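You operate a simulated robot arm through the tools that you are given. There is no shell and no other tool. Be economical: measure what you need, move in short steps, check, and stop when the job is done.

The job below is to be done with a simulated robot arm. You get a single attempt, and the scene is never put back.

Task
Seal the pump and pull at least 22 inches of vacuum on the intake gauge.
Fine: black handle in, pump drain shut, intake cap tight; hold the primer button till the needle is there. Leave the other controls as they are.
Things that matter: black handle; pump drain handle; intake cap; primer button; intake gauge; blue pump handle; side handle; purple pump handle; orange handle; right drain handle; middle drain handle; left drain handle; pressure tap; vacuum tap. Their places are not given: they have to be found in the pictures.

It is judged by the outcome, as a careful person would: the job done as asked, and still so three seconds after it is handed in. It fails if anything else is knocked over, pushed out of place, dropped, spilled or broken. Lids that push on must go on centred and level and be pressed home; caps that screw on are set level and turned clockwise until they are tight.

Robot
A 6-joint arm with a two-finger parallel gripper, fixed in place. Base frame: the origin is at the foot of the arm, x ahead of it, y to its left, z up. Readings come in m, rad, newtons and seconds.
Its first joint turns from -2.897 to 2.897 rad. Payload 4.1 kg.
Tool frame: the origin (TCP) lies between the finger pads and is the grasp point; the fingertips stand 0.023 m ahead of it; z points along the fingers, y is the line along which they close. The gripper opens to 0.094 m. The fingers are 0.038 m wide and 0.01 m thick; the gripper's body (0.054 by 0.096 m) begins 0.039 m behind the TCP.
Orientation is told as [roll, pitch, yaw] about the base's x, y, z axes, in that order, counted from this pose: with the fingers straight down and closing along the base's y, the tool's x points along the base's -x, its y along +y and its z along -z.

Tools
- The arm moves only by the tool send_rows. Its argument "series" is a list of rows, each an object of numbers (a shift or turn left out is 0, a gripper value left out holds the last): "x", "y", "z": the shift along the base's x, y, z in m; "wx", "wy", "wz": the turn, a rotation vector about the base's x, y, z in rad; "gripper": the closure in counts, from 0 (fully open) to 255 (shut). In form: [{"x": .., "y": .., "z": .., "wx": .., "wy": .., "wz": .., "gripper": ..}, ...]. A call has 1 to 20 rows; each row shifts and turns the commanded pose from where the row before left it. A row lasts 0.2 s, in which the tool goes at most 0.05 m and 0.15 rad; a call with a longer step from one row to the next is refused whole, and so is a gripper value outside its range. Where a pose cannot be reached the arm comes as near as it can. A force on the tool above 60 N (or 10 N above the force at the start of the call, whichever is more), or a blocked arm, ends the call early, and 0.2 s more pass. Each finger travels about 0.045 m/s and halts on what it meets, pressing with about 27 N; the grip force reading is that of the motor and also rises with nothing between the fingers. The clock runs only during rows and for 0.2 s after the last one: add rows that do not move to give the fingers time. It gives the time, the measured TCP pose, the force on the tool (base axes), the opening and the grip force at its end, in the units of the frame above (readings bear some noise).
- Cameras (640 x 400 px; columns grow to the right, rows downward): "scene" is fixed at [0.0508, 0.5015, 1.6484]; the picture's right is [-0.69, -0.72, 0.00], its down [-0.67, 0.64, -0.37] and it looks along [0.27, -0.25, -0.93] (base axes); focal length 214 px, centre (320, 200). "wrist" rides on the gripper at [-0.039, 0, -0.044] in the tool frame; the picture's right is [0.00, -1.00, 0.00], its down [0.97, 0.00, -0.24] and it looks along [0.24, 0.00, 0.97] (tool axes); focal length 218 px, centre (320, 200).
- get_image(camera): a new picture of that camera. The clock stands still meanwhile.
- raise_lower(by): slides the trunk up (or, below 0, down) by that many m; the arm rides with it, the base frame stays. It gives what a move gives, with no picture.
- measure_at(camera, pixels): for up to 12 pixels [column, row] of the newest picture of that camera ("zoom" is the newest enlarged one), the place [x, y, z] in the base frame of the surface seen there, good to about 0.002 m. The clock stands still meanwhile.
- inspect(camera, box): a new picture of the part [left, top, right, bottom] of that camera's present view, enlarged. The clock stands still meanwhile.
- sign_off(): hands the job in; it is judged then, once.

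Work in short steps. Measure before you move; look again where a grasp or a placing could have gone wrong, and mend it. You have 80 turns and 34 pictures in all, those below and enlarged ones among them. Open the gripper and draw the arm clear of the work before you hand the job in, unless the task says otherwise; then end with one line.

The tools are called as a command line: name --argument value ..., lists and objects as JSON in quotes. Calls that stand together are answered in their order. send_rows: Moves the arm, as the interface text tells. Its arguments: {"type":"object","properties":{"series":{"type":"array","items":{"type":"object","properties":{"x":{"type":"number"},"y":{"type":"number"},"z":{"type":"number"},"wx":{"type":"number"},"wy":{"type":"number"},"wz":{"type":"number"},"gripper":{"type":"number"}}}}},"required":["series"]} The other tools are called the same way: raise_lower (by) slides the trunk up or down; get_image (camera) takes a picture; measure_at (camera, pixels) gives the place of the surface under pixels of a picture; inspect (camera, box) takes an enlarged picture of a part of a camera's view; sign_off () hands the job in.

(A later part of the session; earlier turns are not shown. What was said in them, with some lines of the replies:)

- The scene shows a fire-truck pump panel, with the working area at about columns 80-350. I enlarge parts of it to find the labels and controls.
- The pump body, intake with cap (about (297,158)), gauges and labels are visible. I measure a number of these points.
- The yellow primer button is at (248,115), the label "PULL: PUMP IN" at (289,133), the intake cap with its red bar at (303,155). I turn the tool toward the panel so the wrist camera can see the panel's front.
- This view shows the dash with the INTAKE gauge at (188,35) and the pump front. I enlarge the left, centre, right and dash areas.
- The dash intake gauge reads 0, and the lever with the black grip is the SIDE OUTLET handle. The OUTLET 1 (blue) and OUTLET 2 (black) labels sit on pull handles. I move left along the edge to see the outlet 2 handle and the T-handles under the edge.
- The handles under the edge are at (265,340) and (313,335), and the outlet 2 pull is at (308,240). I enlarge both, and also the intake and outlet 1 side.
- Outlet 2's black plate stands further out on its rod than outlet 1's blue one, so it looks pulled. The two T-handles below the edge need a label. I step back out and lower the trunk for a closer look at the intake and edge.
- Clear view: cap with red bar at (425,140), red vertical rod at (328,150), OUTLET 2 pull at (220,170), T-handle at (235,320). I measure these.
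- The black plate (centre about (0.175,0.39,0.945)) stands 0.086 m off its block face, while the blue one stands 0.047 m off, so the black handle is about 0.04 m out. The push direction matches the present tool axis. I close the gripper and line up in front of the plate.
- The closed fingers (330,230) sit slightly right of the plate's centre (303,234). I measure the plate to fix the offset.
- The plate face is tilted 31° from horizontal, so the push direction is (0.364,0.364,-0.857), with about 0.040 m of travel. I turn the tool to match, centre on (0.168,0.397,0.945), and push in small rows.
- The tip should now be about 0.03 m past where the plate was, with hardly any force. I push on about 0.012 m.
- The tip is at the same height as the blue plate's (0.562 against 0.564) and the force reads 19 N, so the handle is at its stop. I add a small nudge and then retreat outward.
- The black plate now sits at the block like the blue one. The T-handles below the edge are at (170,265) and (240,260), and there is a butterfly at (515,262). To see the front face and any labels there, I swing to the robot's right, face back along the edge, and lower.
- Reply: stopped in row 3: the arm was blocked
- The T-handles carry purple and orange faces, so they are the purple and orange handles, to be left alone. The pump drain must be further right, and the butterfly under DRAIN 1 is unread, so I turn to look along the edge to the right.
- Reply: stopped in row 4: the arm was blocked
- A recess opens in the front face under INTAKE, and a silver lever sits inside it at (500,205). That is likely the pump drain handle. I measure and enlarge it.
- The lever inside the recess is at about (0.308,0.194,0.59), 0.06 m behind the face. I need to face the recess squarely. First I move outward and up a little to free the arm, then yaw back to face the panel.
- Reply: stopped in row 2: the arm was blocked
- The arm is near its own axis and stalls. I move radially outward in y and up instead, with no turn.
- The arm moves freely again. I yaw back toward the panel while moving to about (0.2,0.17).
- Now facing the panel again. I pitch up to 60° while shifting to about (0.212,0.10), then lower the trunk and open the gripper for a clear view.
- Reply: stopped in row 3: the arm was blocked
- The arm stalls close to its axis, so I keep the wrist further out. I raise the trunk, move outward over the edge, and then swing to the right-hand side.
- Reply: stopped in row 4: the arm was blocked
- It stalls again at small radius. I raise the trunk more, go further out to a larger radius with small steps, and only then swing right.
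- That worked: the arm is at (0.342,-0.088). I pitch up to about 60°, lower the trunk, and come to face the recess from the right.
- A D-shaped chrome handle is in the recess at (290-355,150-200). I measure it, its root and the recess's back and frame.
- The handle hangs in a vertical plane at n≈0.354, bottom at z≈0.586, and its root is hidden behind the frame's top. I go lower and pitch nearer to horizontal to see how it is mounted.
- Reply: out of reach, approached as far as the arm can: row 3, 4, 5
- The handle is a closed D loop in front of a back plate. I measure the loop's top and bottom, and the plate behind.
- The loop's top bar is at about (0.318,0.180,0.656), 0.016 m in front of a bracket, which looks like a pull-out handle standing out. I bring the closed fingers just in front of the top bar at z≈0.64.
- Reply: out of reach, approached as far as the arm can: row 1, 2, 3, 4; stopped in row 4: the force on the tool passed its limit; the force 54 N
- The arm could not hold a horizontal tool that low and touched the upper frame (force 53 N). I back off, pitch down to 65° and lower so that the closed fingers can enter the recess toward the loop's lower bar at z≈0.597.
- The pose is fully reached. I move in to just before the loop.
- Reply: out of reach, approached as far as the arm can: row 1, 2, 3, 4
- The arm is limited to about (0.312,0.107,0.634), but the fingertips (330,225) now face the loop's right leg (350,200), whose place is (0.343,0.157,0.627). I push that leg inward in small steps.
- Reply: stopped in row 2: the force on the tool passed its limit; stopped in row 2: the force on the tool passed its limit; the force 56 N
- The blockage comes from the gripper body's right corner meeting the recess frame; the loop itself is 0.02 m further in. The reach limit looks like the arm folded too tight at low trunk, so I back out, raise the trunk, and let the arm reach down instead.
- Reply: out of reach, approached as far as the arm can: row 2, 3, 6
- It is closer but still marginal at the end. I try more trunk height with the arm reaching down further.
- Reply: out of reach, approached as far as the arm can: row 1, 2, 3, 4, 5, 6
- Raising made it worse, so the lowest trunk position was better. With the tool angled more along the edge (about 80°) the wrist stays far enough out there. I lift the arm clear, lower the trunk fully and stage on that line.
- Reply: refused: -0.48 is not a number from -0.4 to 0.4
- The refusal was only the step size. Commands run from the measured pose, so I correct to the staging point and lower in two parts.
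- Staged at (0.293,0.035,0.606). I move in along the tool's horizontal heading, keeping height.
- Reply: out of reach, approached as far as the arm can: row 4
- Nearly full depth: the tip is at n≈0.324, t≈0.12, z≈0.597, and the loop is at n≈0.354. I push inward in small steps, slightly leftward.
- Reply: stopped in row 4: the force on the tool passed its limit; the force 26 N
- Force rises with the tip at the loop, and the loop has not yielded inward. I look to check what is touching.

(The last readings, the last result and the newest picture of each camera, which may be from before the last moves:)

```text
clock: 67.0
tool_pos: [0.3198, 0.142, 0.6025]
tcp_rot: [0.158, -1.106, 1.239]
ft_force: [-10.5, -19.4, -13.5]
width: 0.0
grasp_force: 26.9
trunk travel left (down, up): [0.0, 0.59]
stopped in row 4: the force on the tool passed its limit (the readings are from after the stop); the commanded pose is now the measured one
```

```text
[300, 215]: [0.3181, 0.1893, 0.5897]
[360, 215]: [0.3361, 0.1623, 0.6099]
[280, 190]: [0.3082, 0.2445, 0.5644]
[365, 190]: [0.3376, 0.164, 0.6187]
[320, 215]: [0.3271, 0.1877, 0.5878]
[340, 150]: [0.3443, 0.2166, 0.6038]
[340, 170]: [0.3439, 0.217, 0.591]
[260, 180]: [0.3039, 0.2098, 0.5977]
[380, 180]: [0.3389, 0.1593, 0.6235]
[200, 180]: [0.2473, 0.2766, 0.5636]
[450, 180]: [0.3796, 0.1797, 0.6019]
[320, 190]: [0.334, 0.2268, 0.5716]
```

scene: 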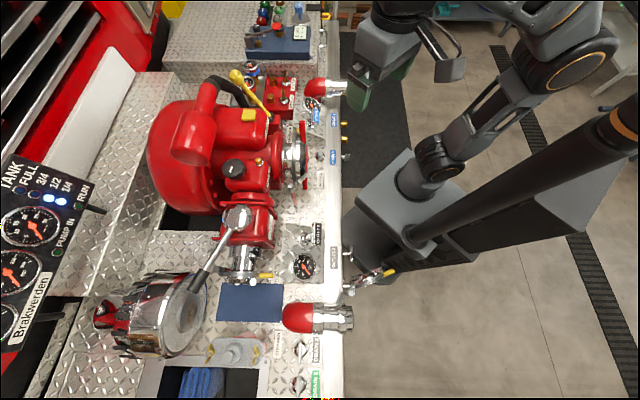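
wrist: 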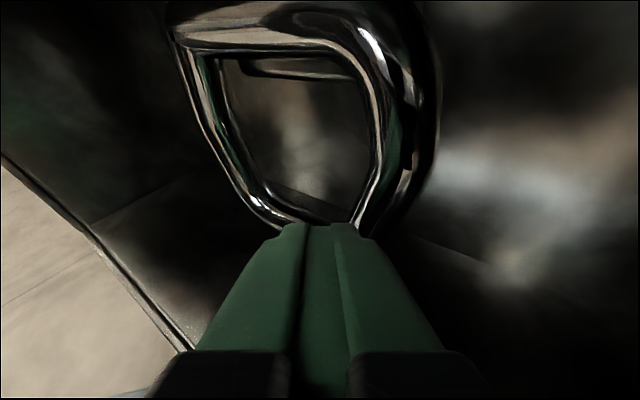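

The loop's lower bar seems to have moved in by about 0.01 m (n≈0.364 against 0.353). I push on in small steps to see whether it keeps going.

send_rows --series '[{"x": 0.003, "y": 0.004, "z": -0.002}, {"x": 0.003, "y": 0.004}, {"x": 0.003, "y": 0.004}, {}]'

```text
clock: 67.4
tool_pos: [0.3183, 0.1435, 0.6007]
tcp_rot: [0.16, -1.109, 1.244]
ft_force: [-17.5, -22.8, 4.6]
width: 0.0
grasp_force: 26.7
trunk travel left (down, up): [0.0, 0.59]
stopped in row 2: the force on the tool passed its limit (the readings are from after the stop); the commanded pose is now the measured one
```

The force stops it again with no further travel. I measure the loop's top bar and legs in the last picture to see whether the whole loop shifted.

measure_at --camera "wrist" --pixels '[[240, 30], [330, 25], [190, 80], [215, 135], [245, 190], [395, 90], [400, 130], [385, 160], [300, 70], [280, 218], [270, 212], [420, 60]]'

```text
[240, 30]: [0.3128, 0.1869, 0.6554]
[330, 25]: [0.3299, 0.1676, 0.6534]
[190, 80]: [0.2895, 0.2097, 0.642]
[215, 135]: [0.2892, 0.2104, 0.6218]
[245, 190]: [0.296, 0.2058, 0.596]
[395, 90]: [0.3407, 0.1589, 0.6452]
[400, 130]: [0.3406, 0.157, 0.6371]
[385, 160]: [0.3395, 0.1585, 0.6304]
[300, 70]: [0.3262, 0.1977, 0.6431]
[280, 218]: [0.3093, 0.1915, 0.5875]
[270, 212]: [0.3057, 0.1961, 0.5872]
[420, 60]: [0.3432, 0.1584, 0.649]
```

The loop is unmoved and rigid, so it is probably a fixed tow eye and not a control. The other candidate is the silver T-shaped handle on the front face under DRAIN 1 at scene (347,157). I measure around it and the other T-handles in the scene picture.

measure_at --camera "scene" --pixels '[[344, 157], [346, 155], [347, 157], [348, 160], [348, 153], [350, 157], [349, 247], [351, 252], [351, 258], [350, 262], [345, 124], [345, 140]]'

send_rows --series '[{"x": -0.004, "y": -0.023}, {"x": -0.004, "y": -0.025}, {"x": -0.004, "y": -0.025}, {"x": -0.003, "y": -0.025}, {}]'

```text
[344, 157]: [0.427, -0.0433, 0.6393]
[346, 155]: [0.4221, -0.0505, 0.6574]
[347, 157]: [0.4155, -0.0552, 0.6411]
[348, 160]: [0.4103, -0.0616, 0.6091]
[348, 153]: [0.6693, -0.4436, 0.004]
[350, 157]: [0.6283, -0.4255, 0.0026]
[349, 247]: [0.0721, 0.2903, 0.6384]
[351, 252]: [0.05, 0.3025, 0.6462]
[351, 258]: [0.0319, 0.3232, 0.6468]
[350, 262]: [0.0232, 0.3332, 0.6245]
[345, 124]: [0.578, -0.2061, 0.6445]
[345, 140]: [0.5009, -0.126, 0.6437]
```

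```text
clock: 68.6
tool_pos: [0.3042, 0.0454, 0.599]
tcp_rot: [0.16, -1.107, 1.246]
ft_force: [-0.6, 0.2, 0.3]
width: 0.0001
grasp_force: 26.6
trunk travel left (down, up): [0.0, 0.59]
```

The right handle spans z 0.609-0.657 at (0.413,-0.058): it stands vertical, unlike the horizontal purple and orange T's. I move back and to its front right for a close look.

send_rows --series '[{"y": -0.045, "z": 0.018}, {"y": -0.045, "z": 0.018}, {"y": -0.045, "z": 0.018}, {"x": 0.01, "y": -0.04, "z": 0.018}, {"x": 0.03, "y": -0.03, "z": 0.018}, {"x": 0.03, "y": -0.03, "z": 0.015}, {"x": 0.016}, {}]'

get_image --camera "wrist"

```text
clock: 70.4
tool_pos: [0.391, -0.1912, 0.7062]
tcp_rot: [0.16, -1.106, 1.244]
ft_force: [0.5, -0.8, 0.7]
width: 0.0
grasp_force: 27.2
trunk travel left (down, up): [0.0, 0.59]
```

```text
3 pictures are left
```

wrist: 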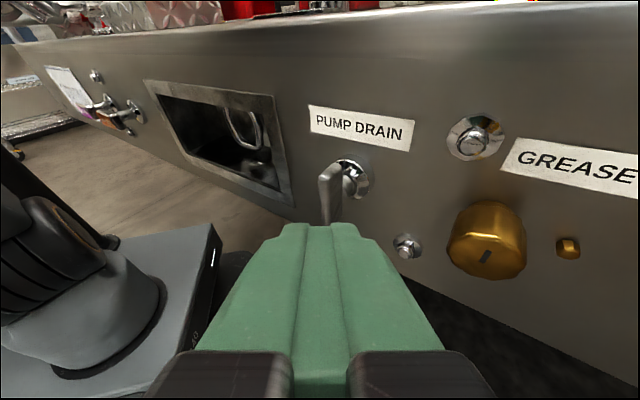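

Found it: the label "PUMP DRAIN" at (360,128) and its lever at (333,190), hanging down from the pivot at (352,178). I measure lever and pivot.

measure_at --camera "wrist" --pixels '[[330, 172], [327, 185], [325, 200], [328, 215], [334, 190], [338, 172], [345, 176], [352, 180], [358, 192], [365, 180], [335, 166], [400, 180]]'

```text
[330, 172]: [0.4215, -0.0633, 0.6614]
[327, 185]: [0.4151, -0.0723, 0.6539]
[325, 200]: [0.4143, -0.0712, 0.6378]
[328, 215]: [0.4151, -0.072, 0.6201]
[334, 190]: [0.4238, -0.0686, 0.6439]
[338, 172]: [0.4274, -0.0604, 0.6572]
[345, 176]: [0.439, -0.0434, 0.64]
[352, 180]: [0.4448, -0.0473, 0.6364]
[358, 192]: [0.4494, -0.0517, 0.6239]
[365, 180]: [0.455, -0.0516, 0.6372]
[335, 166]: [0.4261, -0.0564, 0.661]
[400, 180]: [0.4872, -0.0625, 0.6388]
```

The lever is a T-bar (z 0.609-0.661) centred on its stem at about n 0.245, t 0.346, z 0.636, standing vertical where the other T's are horizontal. It has to be turned 90°. I align the tool straight along the stem axis, in front of it, with the gripper half open.

send_rows --series '[{"x": -0.00425, "y": 0.011, "z": -0.0117, "wx": 0.0634, "wy": -0.0467, "wz": -0.101, "gripper": 119}, {"x": -0.00425, "y": 0.011, "z": -0.0117, "wx": 0.0634, "wy": -0.0467, "wz": -0.101}, {"x": -0.00425, "y": 0.011, "z": -0.0117, "wx": 0.0634, "wy": -0.0467, "wz": -0.101}, {"x": -0.00425, "y": 0.011, "z": -0.0117, "wx": 0.0634, "wy": -0.0467, "wz": -0.101}, {"x": -0.00425, "y": 0.011, "z": -0.0117, "wx": 0.0634, "wy": -0.0467, "wz": -0.101}, {"x": -0.00425, "y": 0.011, "z": -0.0115, "wx": 0.0634, "wy": -0.0467, "wz": -0.101}, {}]'

```text
clock: 72.0
tool_pos: [0.3666, -0.1226, 0.6344]
tcp_rot: [-2.699, -1.571, -2.799]
ft_force: [0.7, -0.4, -0.1]
width: 0.0501
grasp_force: 0.0
trunk travel left (down, up): [0.0, 0.59]
```

Aligned at t=0.346, n=0.1725. I advance 0.067 m along the stem and close on the T-bar; the width reading will confirm.

send_rows --series '[{"x": 0.012, "y": 0.012}, {"x": 0.012, "y": 0.012}, {"x": 0.012, "y": 0.012}, {"x": 0.0115, "y": 0.0115}, {}, {"gripper": 255}, {"gripper": 255}, {"gripper": 255}, {"gripper": 255}, {"gripper": 255}]'

```text
clock: 74.0
tool_pos: [0.409, -0.0714, 0.6344]
tcp_rot: [1.981, -1.566, -1.181]
ft_force: [-28.5, 15.9, 10.2]
width: 0.0121
grasp_force: 45.6
trunk travel left (down, up): [0.0, 0.59]
stopped in row 10: the force on the tool passed its limit (the readings are from after the stop); the commanded pose is now the measured one
```

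Gripped: width 0.012 m, with some sideways force because the bar is slightly left. I ease the offset and turn clockwise (seen from the front) in small steps.

send_rows --series '[{"x": -0.002, "y": 0.002}, {"wx": 0.05, "wy": 0.05}, {"wx": 0.07, "wy": 0.07}, {"wx": 0.07, "wy": 0.07}, {}]'

```text
clock: 75.2
tool_pos: [0.4091, -0.0722, 0.6357]
tcp_rot: [1.584, -1.299, -0.792]
ft_force: [12.1, 0.9, 20.8]
width: 0.0121
grasp_force: 45.6
trunk travel left (down, up): [0.0, 0.59]
```

It turns freely (0.27 rad so far, moderate force). I continue clockwise toward 90°.

send_rows --series '[{"wx": 0.07, "wy": 0.07}, {"wx": 0.07, "wy": 0.07}, {"wx": 0.07, "wy": 0.07}, {"wx": 0.07, "wy": 0.07}, {"wx": 0.07, "wy": 0.07}, {"wx": 0.07, "wy": 0.07}, {}]'

send_rows --series '[{"wx": 0.07, "wy": 0.07}, {"wx": 0.07, "wy": 0.07}, {"wx": 0.07, "wy": 0.07}, {"wx": 0.07, "wy": 0.07}, {"wx": 0.07, "wy": 0.07}, {"wx": 0.07, "wy": 0.07}, {"wx": 0.07, "wy": 0.07}, {}]'

```text
clock: 76.8
tool_pos: [0.4106, -0.0735, 0.6326]
tcp_rot: [1.578, -0.699, -0.792]
ft_force: [21.5, -32.4, 4.8]
width: 0.012
grasp_force: 45.3
trunk travel left (down, up): [0.0, 0.59]
```

```text
clock: 78.7
tool_pos: [0.4108, -0.0723, 0.6312]
tcp_rot: [1.574, -0.004, -0.789]
ft_force: [10.8, -31.0, -27.7]
width: 0.0118
grasp_force: 45.1
trunk travel left (down, up): [0.0, 0.59]
```

The tool has turned a full 90°. I add a small extra turn to check for the stop.

send_rows --series '[{"wx": 0.035, "wy": 0.035}, {"wx": 0.035, "wy": 0.035}, {}]'

```text
clock: 79.5
tool_pos: [0.4106, -0.0729, 0.6299]
tcp_rot: [1.571, 0.092, -0.789]
ft_force: [2.4, -30.5, -39.0]
width: 0.0144
grasp_force: 45.1
trunk travel left (down, up): [0.0, 0.59]
```

The width grew from 0.0118 to 0.0144, so the bar is at its stop and the fingers are being pried. I turn back that little, open, and withdraw straight out.

send_rows --series '[{"wx": -0.035, "wy": -0.035}, {"wx": -0.03, "wy": -0.03, "gripper": 120}, {"gripper": 120}, {"gripper": 120}, {"gripper": 120}, {"x": -0.015, "y": -0.015}, {"x": -0.02, "y": -0.02}, {"x": -0.02, "y": -0.02}, {}]'

get_image --camera "wrist"

```text
clock: 81.5
tool_pos: [0.3546, -0.1262, 0.6335]
tcp_rot: [1.58, -0.003, -0.784]
ft_force: [0.2, 0.2, -0.4]
width: 0.0498
grasp_force: 0.0
trunk travel left (down, up): [0.0, 0.59]
```

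```text
2 pictures are left
```

wrist: 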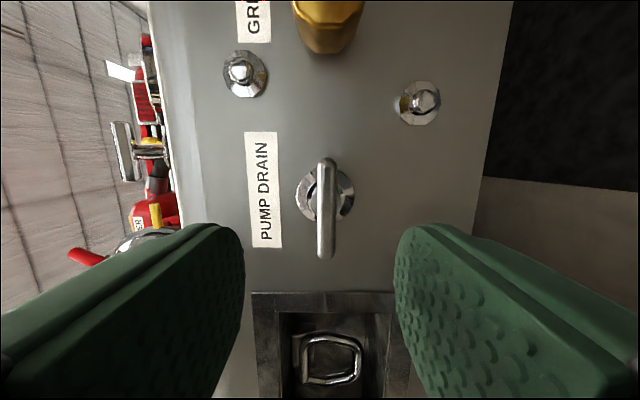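

The lever is now horizontal, parallel to the label, so the pump drain is shut. Next is the cap: its centre is at about n 0.445, t 0.136, z 0.945, and the upper bar end leans 26° right. I close the fingers, raise the trunk and move in front, just left of the upper bar.

raise_lower --by 0.4

send_rows --series '[{"gripper": 255, "z": 0.023}, {"y": 0.035}, {"y": 0.035}, {"y": 0.035}, {"y": 0.035}, {"y": 0.035}, {"y": 0.035}, {"y": 0.035}, {"y": 0.035}, {}]'

```text
clock: 85.3
tool_pos: [0.3569, -0.1257, 1.0348]
tcp_rot: [1.579, -0.006, -0.785]
ft_force: [0.6, 0.6, -0.2]
width: 0.0495
grasp_force: 0.1
trunk travel left (down, up): [-0.4, 0.19]
```

```text
clock: 87.5
tool_pos: [0.4143, 0.1225, 1.0874]
tcp_rot: [1.58, -0.004, -0.785]
ft_force: [-0.5, 0.4, -0.1]
width: 0.0003
grasp_force: 27.3
out of reach, approached as far as the arm can: row 4, 5, 6, 7, 8, 9
trunk travel left (down, up): [-0.4, 0.19]
```

The arm folds too tightly here. I raise the arm and lower the trunk by the same amount, so the wrist sits well above the shoulder.

send_rows --series '[{"z": 0.04}, {"z": 0.04}, {"z": 0.04}, {"z": 0.04}, {"z": 0.04}, {"z": 0.04}, {}]'

raise_lower --by -0.27

send_rows --series '[{"x": -0.02, "y": 0.01}, {"x": -0.02, "y": 0.01}, {"x": -0.02, "y": 0.01}, {}]'

```text
clock: 89.1
tool_pos: [0.4131, 0.1231, 1.3265]
tcp_rot: [1.579, -0.003, -0.786]
ft_force: [0.0, 0.1, -0.5]
width: 0.0
grasp_force: 26.6
trunk travel left (down, up): [-0.4, 0.19]
```

```text
clock: 91.8
tool_pos: [0.4127, 0.1232, 1.0567]
tcp_rot: [1.578, -0.004, -0.786]
ft_force: [0.1, -0.3, 1.0]
width: 0.0
grasp_force: 26.8
trunk travel left (down, up): [-0.13, 0.46]
```

```text
clock: 92.8
tool_pos: [0.4005, 0.1588, 1.0122]
tcp_rot: [1.467, 0.073, -0.801]
ft_force: [0.9, 0.0, 0.7]
width: 0.0
grasp_force: 27.3
trunk travel left (down, up): [-0.13, 0.46]
```

The arm is lagging in a configuration change (it dipped to z 1.012). I give it time without a new shift.

send_rows --series '[{}, {}, {}, {}]'

```text
clock: 93.8
tool_pos: [0.4005, 0.1612, 1.013]
tcp_rot: [1.467, 0.074, -0.795]
ft_force: [-0.5, -1.1, -0.5]
width: 0.0001
grasp_force: 26.8
trunk travel left (down, up): [-0.13, 0.46]
```

A wrist limit holds it, so I change approach: tool pointing straight down, pushing the bar's upper end from its left side. I back off, rise, and pitch down.

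send_rows --series '[{"x": -0.01, "y": -0.02, "z": 0.03}, {"x": -0.01, "y": -0.02, "z": 0.03}, {"z": 0.04}, {"z": 0.04}, {"z": 0.04}, {"z": 0.04}, {}]'

send_rows --series '[{"wx": -0.1, "wy": 0.1}, {"wx": -0.1, "wy": 0.1}, {"wx": -0.1, "wy": 0.1}, {"wx": -0.1, "wy": 0.1}, {"wx": -0.1, "wy": 0.1}, {"wx": -0.1, "wy": 0.1}, {"wx": -0.1, "wy": 0.1}, {"wx": -0.1, "wy": 0.1}, {"wx": -0.1, "wy": 0.1}, {"wx": -0.1, "wy": 0.1}, {"wx": -0.1, "wy": 0.1}, {}]'

```text
clock: 94.2
tool_pos: [0.3974, 0.1514, 1.0202]
tcp_rot: [1.463, 0.092, -0.775]
ft_force: [0.9, 0.1, 0.2]
width: 0.0
grasp_force: 26.9
trunk travel left (down, up): [-0.13, 0.46]
stopped in row 1: the arm was blocked; the commanded pose is now the measured one
```

```text
clock: 96.8
tool_pos: [0.3829, 0.1474, 0.9826]
tcp_rot: [-0.08, 0.009, -0.87]
ft_force: [-0.4, -0.1, 0.1]
width: 0.0
grasp_force: 27.1
out of reach, approached as far as the arm can: row 10, 11
trunk travel left (down, up): [-0.13, 0.46]
```

The tool now points down (rot about [0,0,-0.87]). I raise the trunk to get above the bar.

raise_lower --by 0.3

send_rows --series '[{"wx": 0.04, "wy": 0.04, "wz": 0.085}, {}]'

```text
clock: 99.8
tool_pos: [0.383, 0.147, 1.2834]
tcp_rot: [-0.081, 0.012, -0.87]
ft_force: [0.6, 1.0, 0.0]
width: 0.0
grasp_force: 26.6
trunk travel left (down, up): [-0.43, 0.16]
```

```text
clock: 100.4
tool_pos: [0.3821, 0.1455, 1.2779]
tcp_rot: [-0.078, 0.063, -0.782]
ft_force: [0.0, -0.2, -0.3]
width: 0.0
grasp_force: 27.0
out of reach, approached as far as the arm can: row 1
trunk travel left (down, up): [-0.43, 0.16]
```

Before entering beside the bar I measure the ring, flange and bar outlines in the scene picture.

measure_at --camera "scene" --pixels '[[296, 136], [294, 145], [293, 155], [299, 140], [300, 150], [302, 122], [303, 128], [304, 136], [283, 140], [283, 155], [297, 130], [305, 185]]'

```text
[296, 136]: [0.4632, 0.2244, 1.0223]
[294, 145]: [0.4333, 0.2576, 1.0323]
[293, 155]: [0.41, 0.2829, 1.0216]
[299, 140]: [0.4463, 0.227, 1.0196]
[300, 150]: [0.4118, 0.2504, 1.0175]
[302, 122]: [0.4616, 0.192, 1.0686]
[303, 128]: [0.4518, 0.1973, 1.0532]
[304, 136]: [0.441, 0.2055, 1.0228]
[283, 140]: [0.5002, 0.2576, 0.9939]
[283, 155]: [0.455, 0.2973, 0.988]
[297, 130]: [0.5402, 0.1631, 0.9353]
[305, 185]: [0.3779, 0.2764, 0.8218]
```

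The bar runs from (t 0.19, z 1.069) to (t 0.072, z 0.822), its centre at (t 0.131, z 0.945), n≈0.458, angle 26° right of vertical. I go above and then down to just left of its upper end.

send_rows --series '[{"x": 0.013, "y": 0.027, "z": -0.02}, {"x": 0.013, "y": 0.027, "z": -0.02}, {"x": 0.014, "y": 0.026, "z": -0.02}, {"z": -0.03}, {"z": -0.03}, {"z": -0.03}, {"z": -0.03}, {"z": -0.025}, {}]'

```text
clock: 102.4
tool_pos: [0.4204, 0.2271, 1.0699]
tcp_rot: [-0.083, 0.067, -0.783]
ft_force: [-1.0, 0.5, -0.2]
width: 0.0001
grasp_force: 27.1
trunk travel left (down, up): [-0.43, 0.16]
```

In place at (t 0.137, z 1.070). I push the bar end clockwise (rightward, following the arc) in small steps.

send_rows --series '[{"x": 0.005, "y": -0.005}, {"x": 0.005, "y": -0.005}, {"x": 0.005, "y": -0.005, "z": -0.002}, {"x": 0.006, "y": -0.006, "z": -0.0045}, {"x": 0.006, "y": -0.006, "z": -0.0047}, {}]'

```text
clock: 103.8
tool_pos: [0.4492, 0.1987, 1.0613]
tcp_rot: [-0.082, 0.066, -0.783]
ft_force: [-0.5, -0.3, 0.4]
width: 0.0001
grasp_force: 27.6
trunk travel left (down, up): [-0.43, 0.16]
```

No resistance yet: the cap either turns freely or was not touched. I follow the arc further.

send_rows --series '[{"x": 0.0055, "y": -0.0055, "z": -0.006}, {"x": 0.005, "y": -0.005, "z": -0.007}, {"x": 0.0045, "y": -0.0045, "z": -0.007}, {"x": 0.0042, "y": -0.0042, "z": -0.008}, {}]'

```text
clock: 105.0
tool_pos: [0.4688, 0.1806, 1.0338]
tcp_rot: [-0.083, 0.067, -0.785]
ft_force: [-0.3, 0.0, 0.1]
width: 0.0002
grasp_force: 26.9
trunk travel left (down, up): [-0.43, 0.16]
```

Still free. I continue along the arc to the bar's horizontal position, watching the force.

send_rows --series '[{"x": 0.0063, "y": -0.0063, "z": -0.0077}, {"x": 0.0063, "y": -0.0063, "z": -0.0077}, {"x": 0.0025, "y": -0.0025, "z": -0.01}, {"x": 0.0025, "y": -0.0025, "z": -0.01}, {"x": 0.0012, "y": -0.0012, "z": -0.0103}, {"x": 0.0012, "y": -0.0012, "z": -0.0103}, {}]'

```text
clock: 105.8
tool_pos: [0.4758, 0.1732, 1.0233]
tcp_rot: [-0.066, 0.069, -0.78]
ft_force: [-30.4, 15.6, 23.3]
width: 0.0003
grasp_force: 27.3
trunk travel left (down, up): [-0.43, 0.16]
stopped in row 3: the force on the tool passed its limit (the readings are from after the stop); the commanded pose is now the measured one
```

Force met at a bar angle of about 66°, directed back along the bar's normal: the cap has turned 41° and tightened. I push once more to confirm it is firm.

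send_rows --series '[{"x": 0.003, "y": -0.003, "z": -0.004}, {"x": 0.003, "y": -0.003, "z": -0.004}, {"x": 0.002, "y": -0.002, "z": -0.004}, {}]'

```text
clock: 106.1
tool_pos: [0.478, 0.1717, 1.0238]
tcp_rot: [-0.062, 0.074, -0.784]
ft_force: [-29.5, 12.0, 25.4]
width: 0.0
grasp_force: 26.9
trunk travel left (down, up): [-0.43, 0.16]
stopped in row 1: the force on the tool passed its limit (the readings are from after the stop); the commanded pose is now the measured one
```

It is firm, so the cap is tight. I back off up and left, and measure the primer button's top and the housing around it.

send_rows --series '[{"x": -0.006, "y": 0.006, "z": 0.01}, {"x": -0.006, "y": 0.006, "z": 0.03}, {"z": 0.04}, {"z": 0.04}, {"z": 0.04}, {"z": 0.03}, {}]'

measure_at --camera "scene" --pixels '[[248, 114], [244, 112], [253, 112], [244, 118], [253, 118], [248, 124], [237, 115], [258, 125], [240, 135], [250, 140], [232, 130], [262, 118]]'

```text
clock: 107.7
tool_pos: [0.4729, 0.1833, 1.2099]
tcp_rot: [-0.065, 0.072, -0.784]
ft_force: [-0.6, 0.2, -0.1]
width: 0.0001
grasp_force: 27.0
trunk travel left (down, up): [-0.43, 0.16]
```

```text
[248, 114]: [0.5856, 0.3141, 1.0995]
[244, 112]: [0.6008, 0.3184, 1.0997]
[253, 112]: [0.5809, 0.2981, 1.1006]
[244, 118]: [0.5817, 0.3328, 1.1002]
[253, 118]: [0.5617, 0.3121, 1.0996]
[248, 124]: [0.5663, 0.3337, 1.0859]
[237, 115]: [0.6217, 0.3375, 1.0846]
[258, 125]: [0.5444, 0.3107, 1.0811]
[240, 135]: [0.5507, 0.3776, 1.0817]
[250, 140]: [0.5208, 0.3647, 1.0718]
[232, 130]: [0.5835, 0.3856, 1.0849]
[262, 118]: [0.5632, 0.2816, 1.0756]
```

The button's top is level at z 1.100, centre (0.581,0.315), about 0.014 m proud. Its radius of 0.66 m is at the edge of reach, so I will tilt a little. I check the nearby red cylinder's position first.

measure_at --camera "scene" --pixels '[[195, 140], [205, 120], [215, 110], [210, 92], [225, 100], [222, 120], [190, 115], [240, 88]]'

send_rows --series '[{"x": 0.02, "y": 0.03}, {"x": 0.02, "y": 0.03}, {"x": 0.02, "y": 0.03}, {"x": 0.02, "y": 0.02}, {"x": 0.02, "y": 0.015}, {}]'

```text
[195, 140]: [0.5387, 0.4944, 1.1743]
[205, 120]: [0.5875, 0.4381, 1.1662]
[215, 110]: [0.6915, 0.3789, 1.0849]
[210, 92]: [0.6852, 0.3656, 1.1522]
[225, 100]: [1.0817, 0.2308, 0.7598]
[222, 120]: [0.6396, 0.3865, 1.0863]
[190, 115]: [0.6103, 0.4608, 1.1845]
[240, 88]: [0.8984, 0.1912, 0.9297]
```

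```text
clock: 109.1
tool_pos: [0.5241, 0.2798, 1.1615]
tcp_rot: [-0.062, 0.072, -0.784]
ft_force: [0.7, -0.1, 0.6]
width: 0.0
grasp_force: 26.8
out of reach, approached as far as the arm can: row 2, 3, 4, 5
trunk travel left (down, up): [-0.43, 0.16]
```

The pipe is clear, at n≥0.72. Reach stopped at r=0.594, so I raise the trunk, tilt the tool outward, and approach the point above the button.

raise_lower --by 0.15

send_rows --series '[{"wx": 0.0595, "wy": -0.11}, {"wx": 0.0595, "wy": -0.11}, {"wx": 0.0595, "wy": -0.11}, {"wx": 0.0595, "wy": -0.11}, {"x": 0.0, "y": 0.0, "z": -0.03}, {"x": 0.012, "y": 0.007, "z": -0.03}, {"x": 0.012, "y": 0.007, "z": -0.03}, {"x": 0.012, "y": 0.007, "z": -0.03}, {"x": 0.01, "y": 0.008, "z": -0.03}, {}]'

```text
clock: 110.9
tool_pos: [0.5239, 0.2785, 1.3109]
tcp_rot: [-0.065, 0.073, -0.784]
ft_force: [0.4, 0.9, 0.3]
width: 0.0001
grasp_force: 26.6
trunk travel left (down, up): [-0.58, 0.01]
```

```text
clock: 113.1
tool_pos: [0.5728, 0.3089, 1.1593]
tcp_rot: [0.417, -0.075, -0.784]
ft_force: [-0.6, -0.5, 0.0]
width: 0.0001
grasp_force: 26.8
trunk travel left (down, up): [-0.58, 0.01]
```

The tip is at (0.5805,0.3144,1.138), right above the button. I lower to it and press in small steps.

send_rows --series '[{"z": -0.015}, {"z": -0.012}, {"z": -0.005}, {"z": -0.004}, {"z": -0.003}, {"z": -0.003}, {}]'

```text
clock: 114.7
tool_pos: [0.5714, 0.309, 1.1199]
tcp_rot: [0.415, -0.073, -0.782]
ft_force: [0.0, 1.7, 1.6]
width: 0.0002
grasp_force: 26.9
trunk travel left (down, up): [-0.58, 0.01]
```

The tip is at about 1.098 with barely any force yet. I press further in small steps.

send_rows --series '[{"z": -0.003}, {"z": -0.003}, {"z": -0.002}, {}, {}]'

```text
clock: 115.9
tool_pos: [0.5699, 0.308, 1.1142]
tcp_rot: [0.419, -0.076, -0.785]
ft_force: [2.2, 2.3, 19.1]
width: 0.0002
grasp_force: 26.9
trunk travel left (down, up): [-0.58, 0.01]
```

The force is 19 N, so the button is going in. I press slightly more and hold for about 4 s.

send_rows --series '[{"z": -0.002}, {"z": -0.001}, {}, {}, {}, {}, {}, {}, {}, {}, {}, {}, {}, {}, {}, {}, {}, {}, {}, {}]'

```text
clock: 120.1
tool_pos: [0.5693, 0.3094, 1.1119]
tcp_rot: [0.421, -0.077, -0.782]
ft_force: [-1.0, 1.0, 28.6]
width: 0.0
grasp_force: 26.7
trunk travel left (down, up): [-0.58, 0.01]
```

The button is held at 29 N. I hold it for longer before spending a picture on the gauge.

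send_rows --series '[{}, {}, {}, {}, {}, {}, {}, {}, {}, {}, {}, {}, {}, {}, {}, {}, {}, {}, {}, {}]'

send_rows --series '[{}, {}, {}, {}, {}, {}, {}, {}, {}, {}, {}, {}, {}, {}, {}, {}, {}, {}, {}, {}]'

inspect --camera "scene" --box '[0, 160, 110, 350]'

```text
clock: 124.3
tool_pos: [0.5697, 0.308, 1.1118]
tcp_rot: [0.422, -0.078, -0.784]
ft_force: [-1.5, 1.2, 29.1]
width: 0.0002
grasp_force: 26.7
trunk travel left (down, up): [-0.58, 0.01]
```

```text
clock: 128.5
tool_pos: [0.5686, 0.3094, 1.112]
tcp_rot: [0.421, -0.079, -0.784]
ft_force: [-0.8, 2.1, 28.7]
width: 0.0
grasp_force: 26.7
trunk travel left (down, up): [-0.58, 0.01]
```

```text
2.11 times, centred on (55, 255) of scene
```

zoom: 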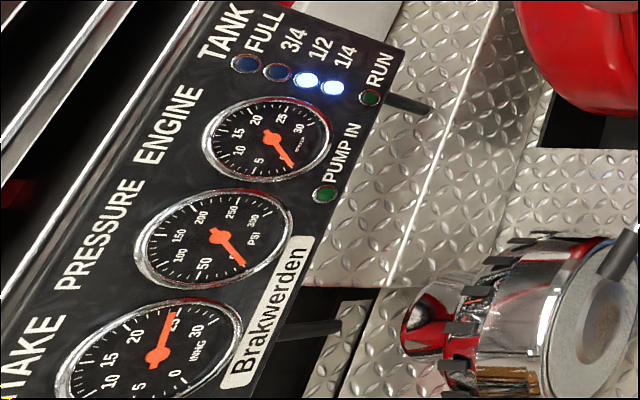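

The intake needle at zoom (170,325) points at about 24-25 inHg, so the pump is sealed. I hold a moment longer, then release straight up and draw clear.

send_rows --series '[{}, {}, {}, {}, {}, {}, {}, {}, {}, {}, {}, {}, {"z": 0.01}, {"z": 0.03}, {"z": 0.04}, {"z": 0.04}, {"z": 0.04}, {}]'

send_rows --series '[{"x": -0.035, "y": -0.02, "gripper": 0}, {"x": -0.035, "y": -0.02}, {"x": -0.035, "y": -0.02}, {"x": -0.035, "y": -0.02}, {"x": -0.03, "y": -0.02}, {}, {}, {}, {}, {}, {}, {}, {}, {}, {}, {}, {}]'

get_image --camera "scene"

```text
clock: 132.3
tool_pos: [0.5692, 0.3086, 1.2699]
tcp_rot: [0.414, -0.076, -0.785]
ft_force: [-0.1, -0.4, -0.2]
width: 0.0
grasp_force: 26.9
trunk travel left (down, up): [-0.58, 0.01]
```

```text
clock: 135.9
tool_pos: [0.4009, 0.2112, 1.2699]
tcp_rot: [0.414, -0.075, -0.784]
ft_force: [-0.2, 0.6, -0.9]
width: 0.0941
grasp_force: 0.1
trunk travel left (down, up): [-0.58, 0.01]
```

```text
0 pictures are left
```

scene: 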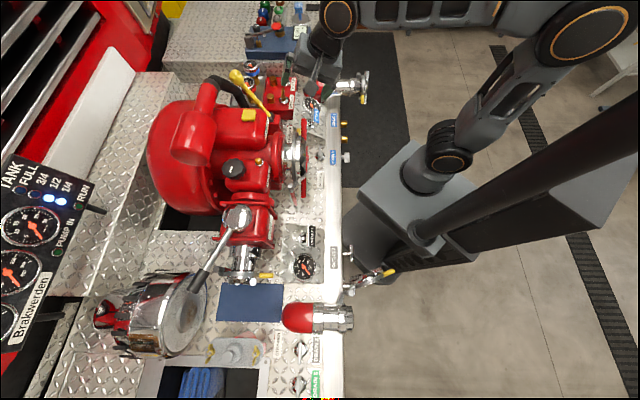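

The last picture shows everything in place, with the arm clear and the gripper open. The intake gauge sits at the picture's edge and can't be re-read, but it showed about 24-25 with the pump sealed. I hand the job in.

sign_off

```text
The job is handed in.
```

The pump is sealed and the intake gauge read about 24–25 inHg while I held the primer; I had no picture left to re-read it after letting go. The black handle is in, the pump drain is shut and the intake cap is tight. While looking for the drain I also pressed against the fixed loop and frame in the front recess, and neither moved.
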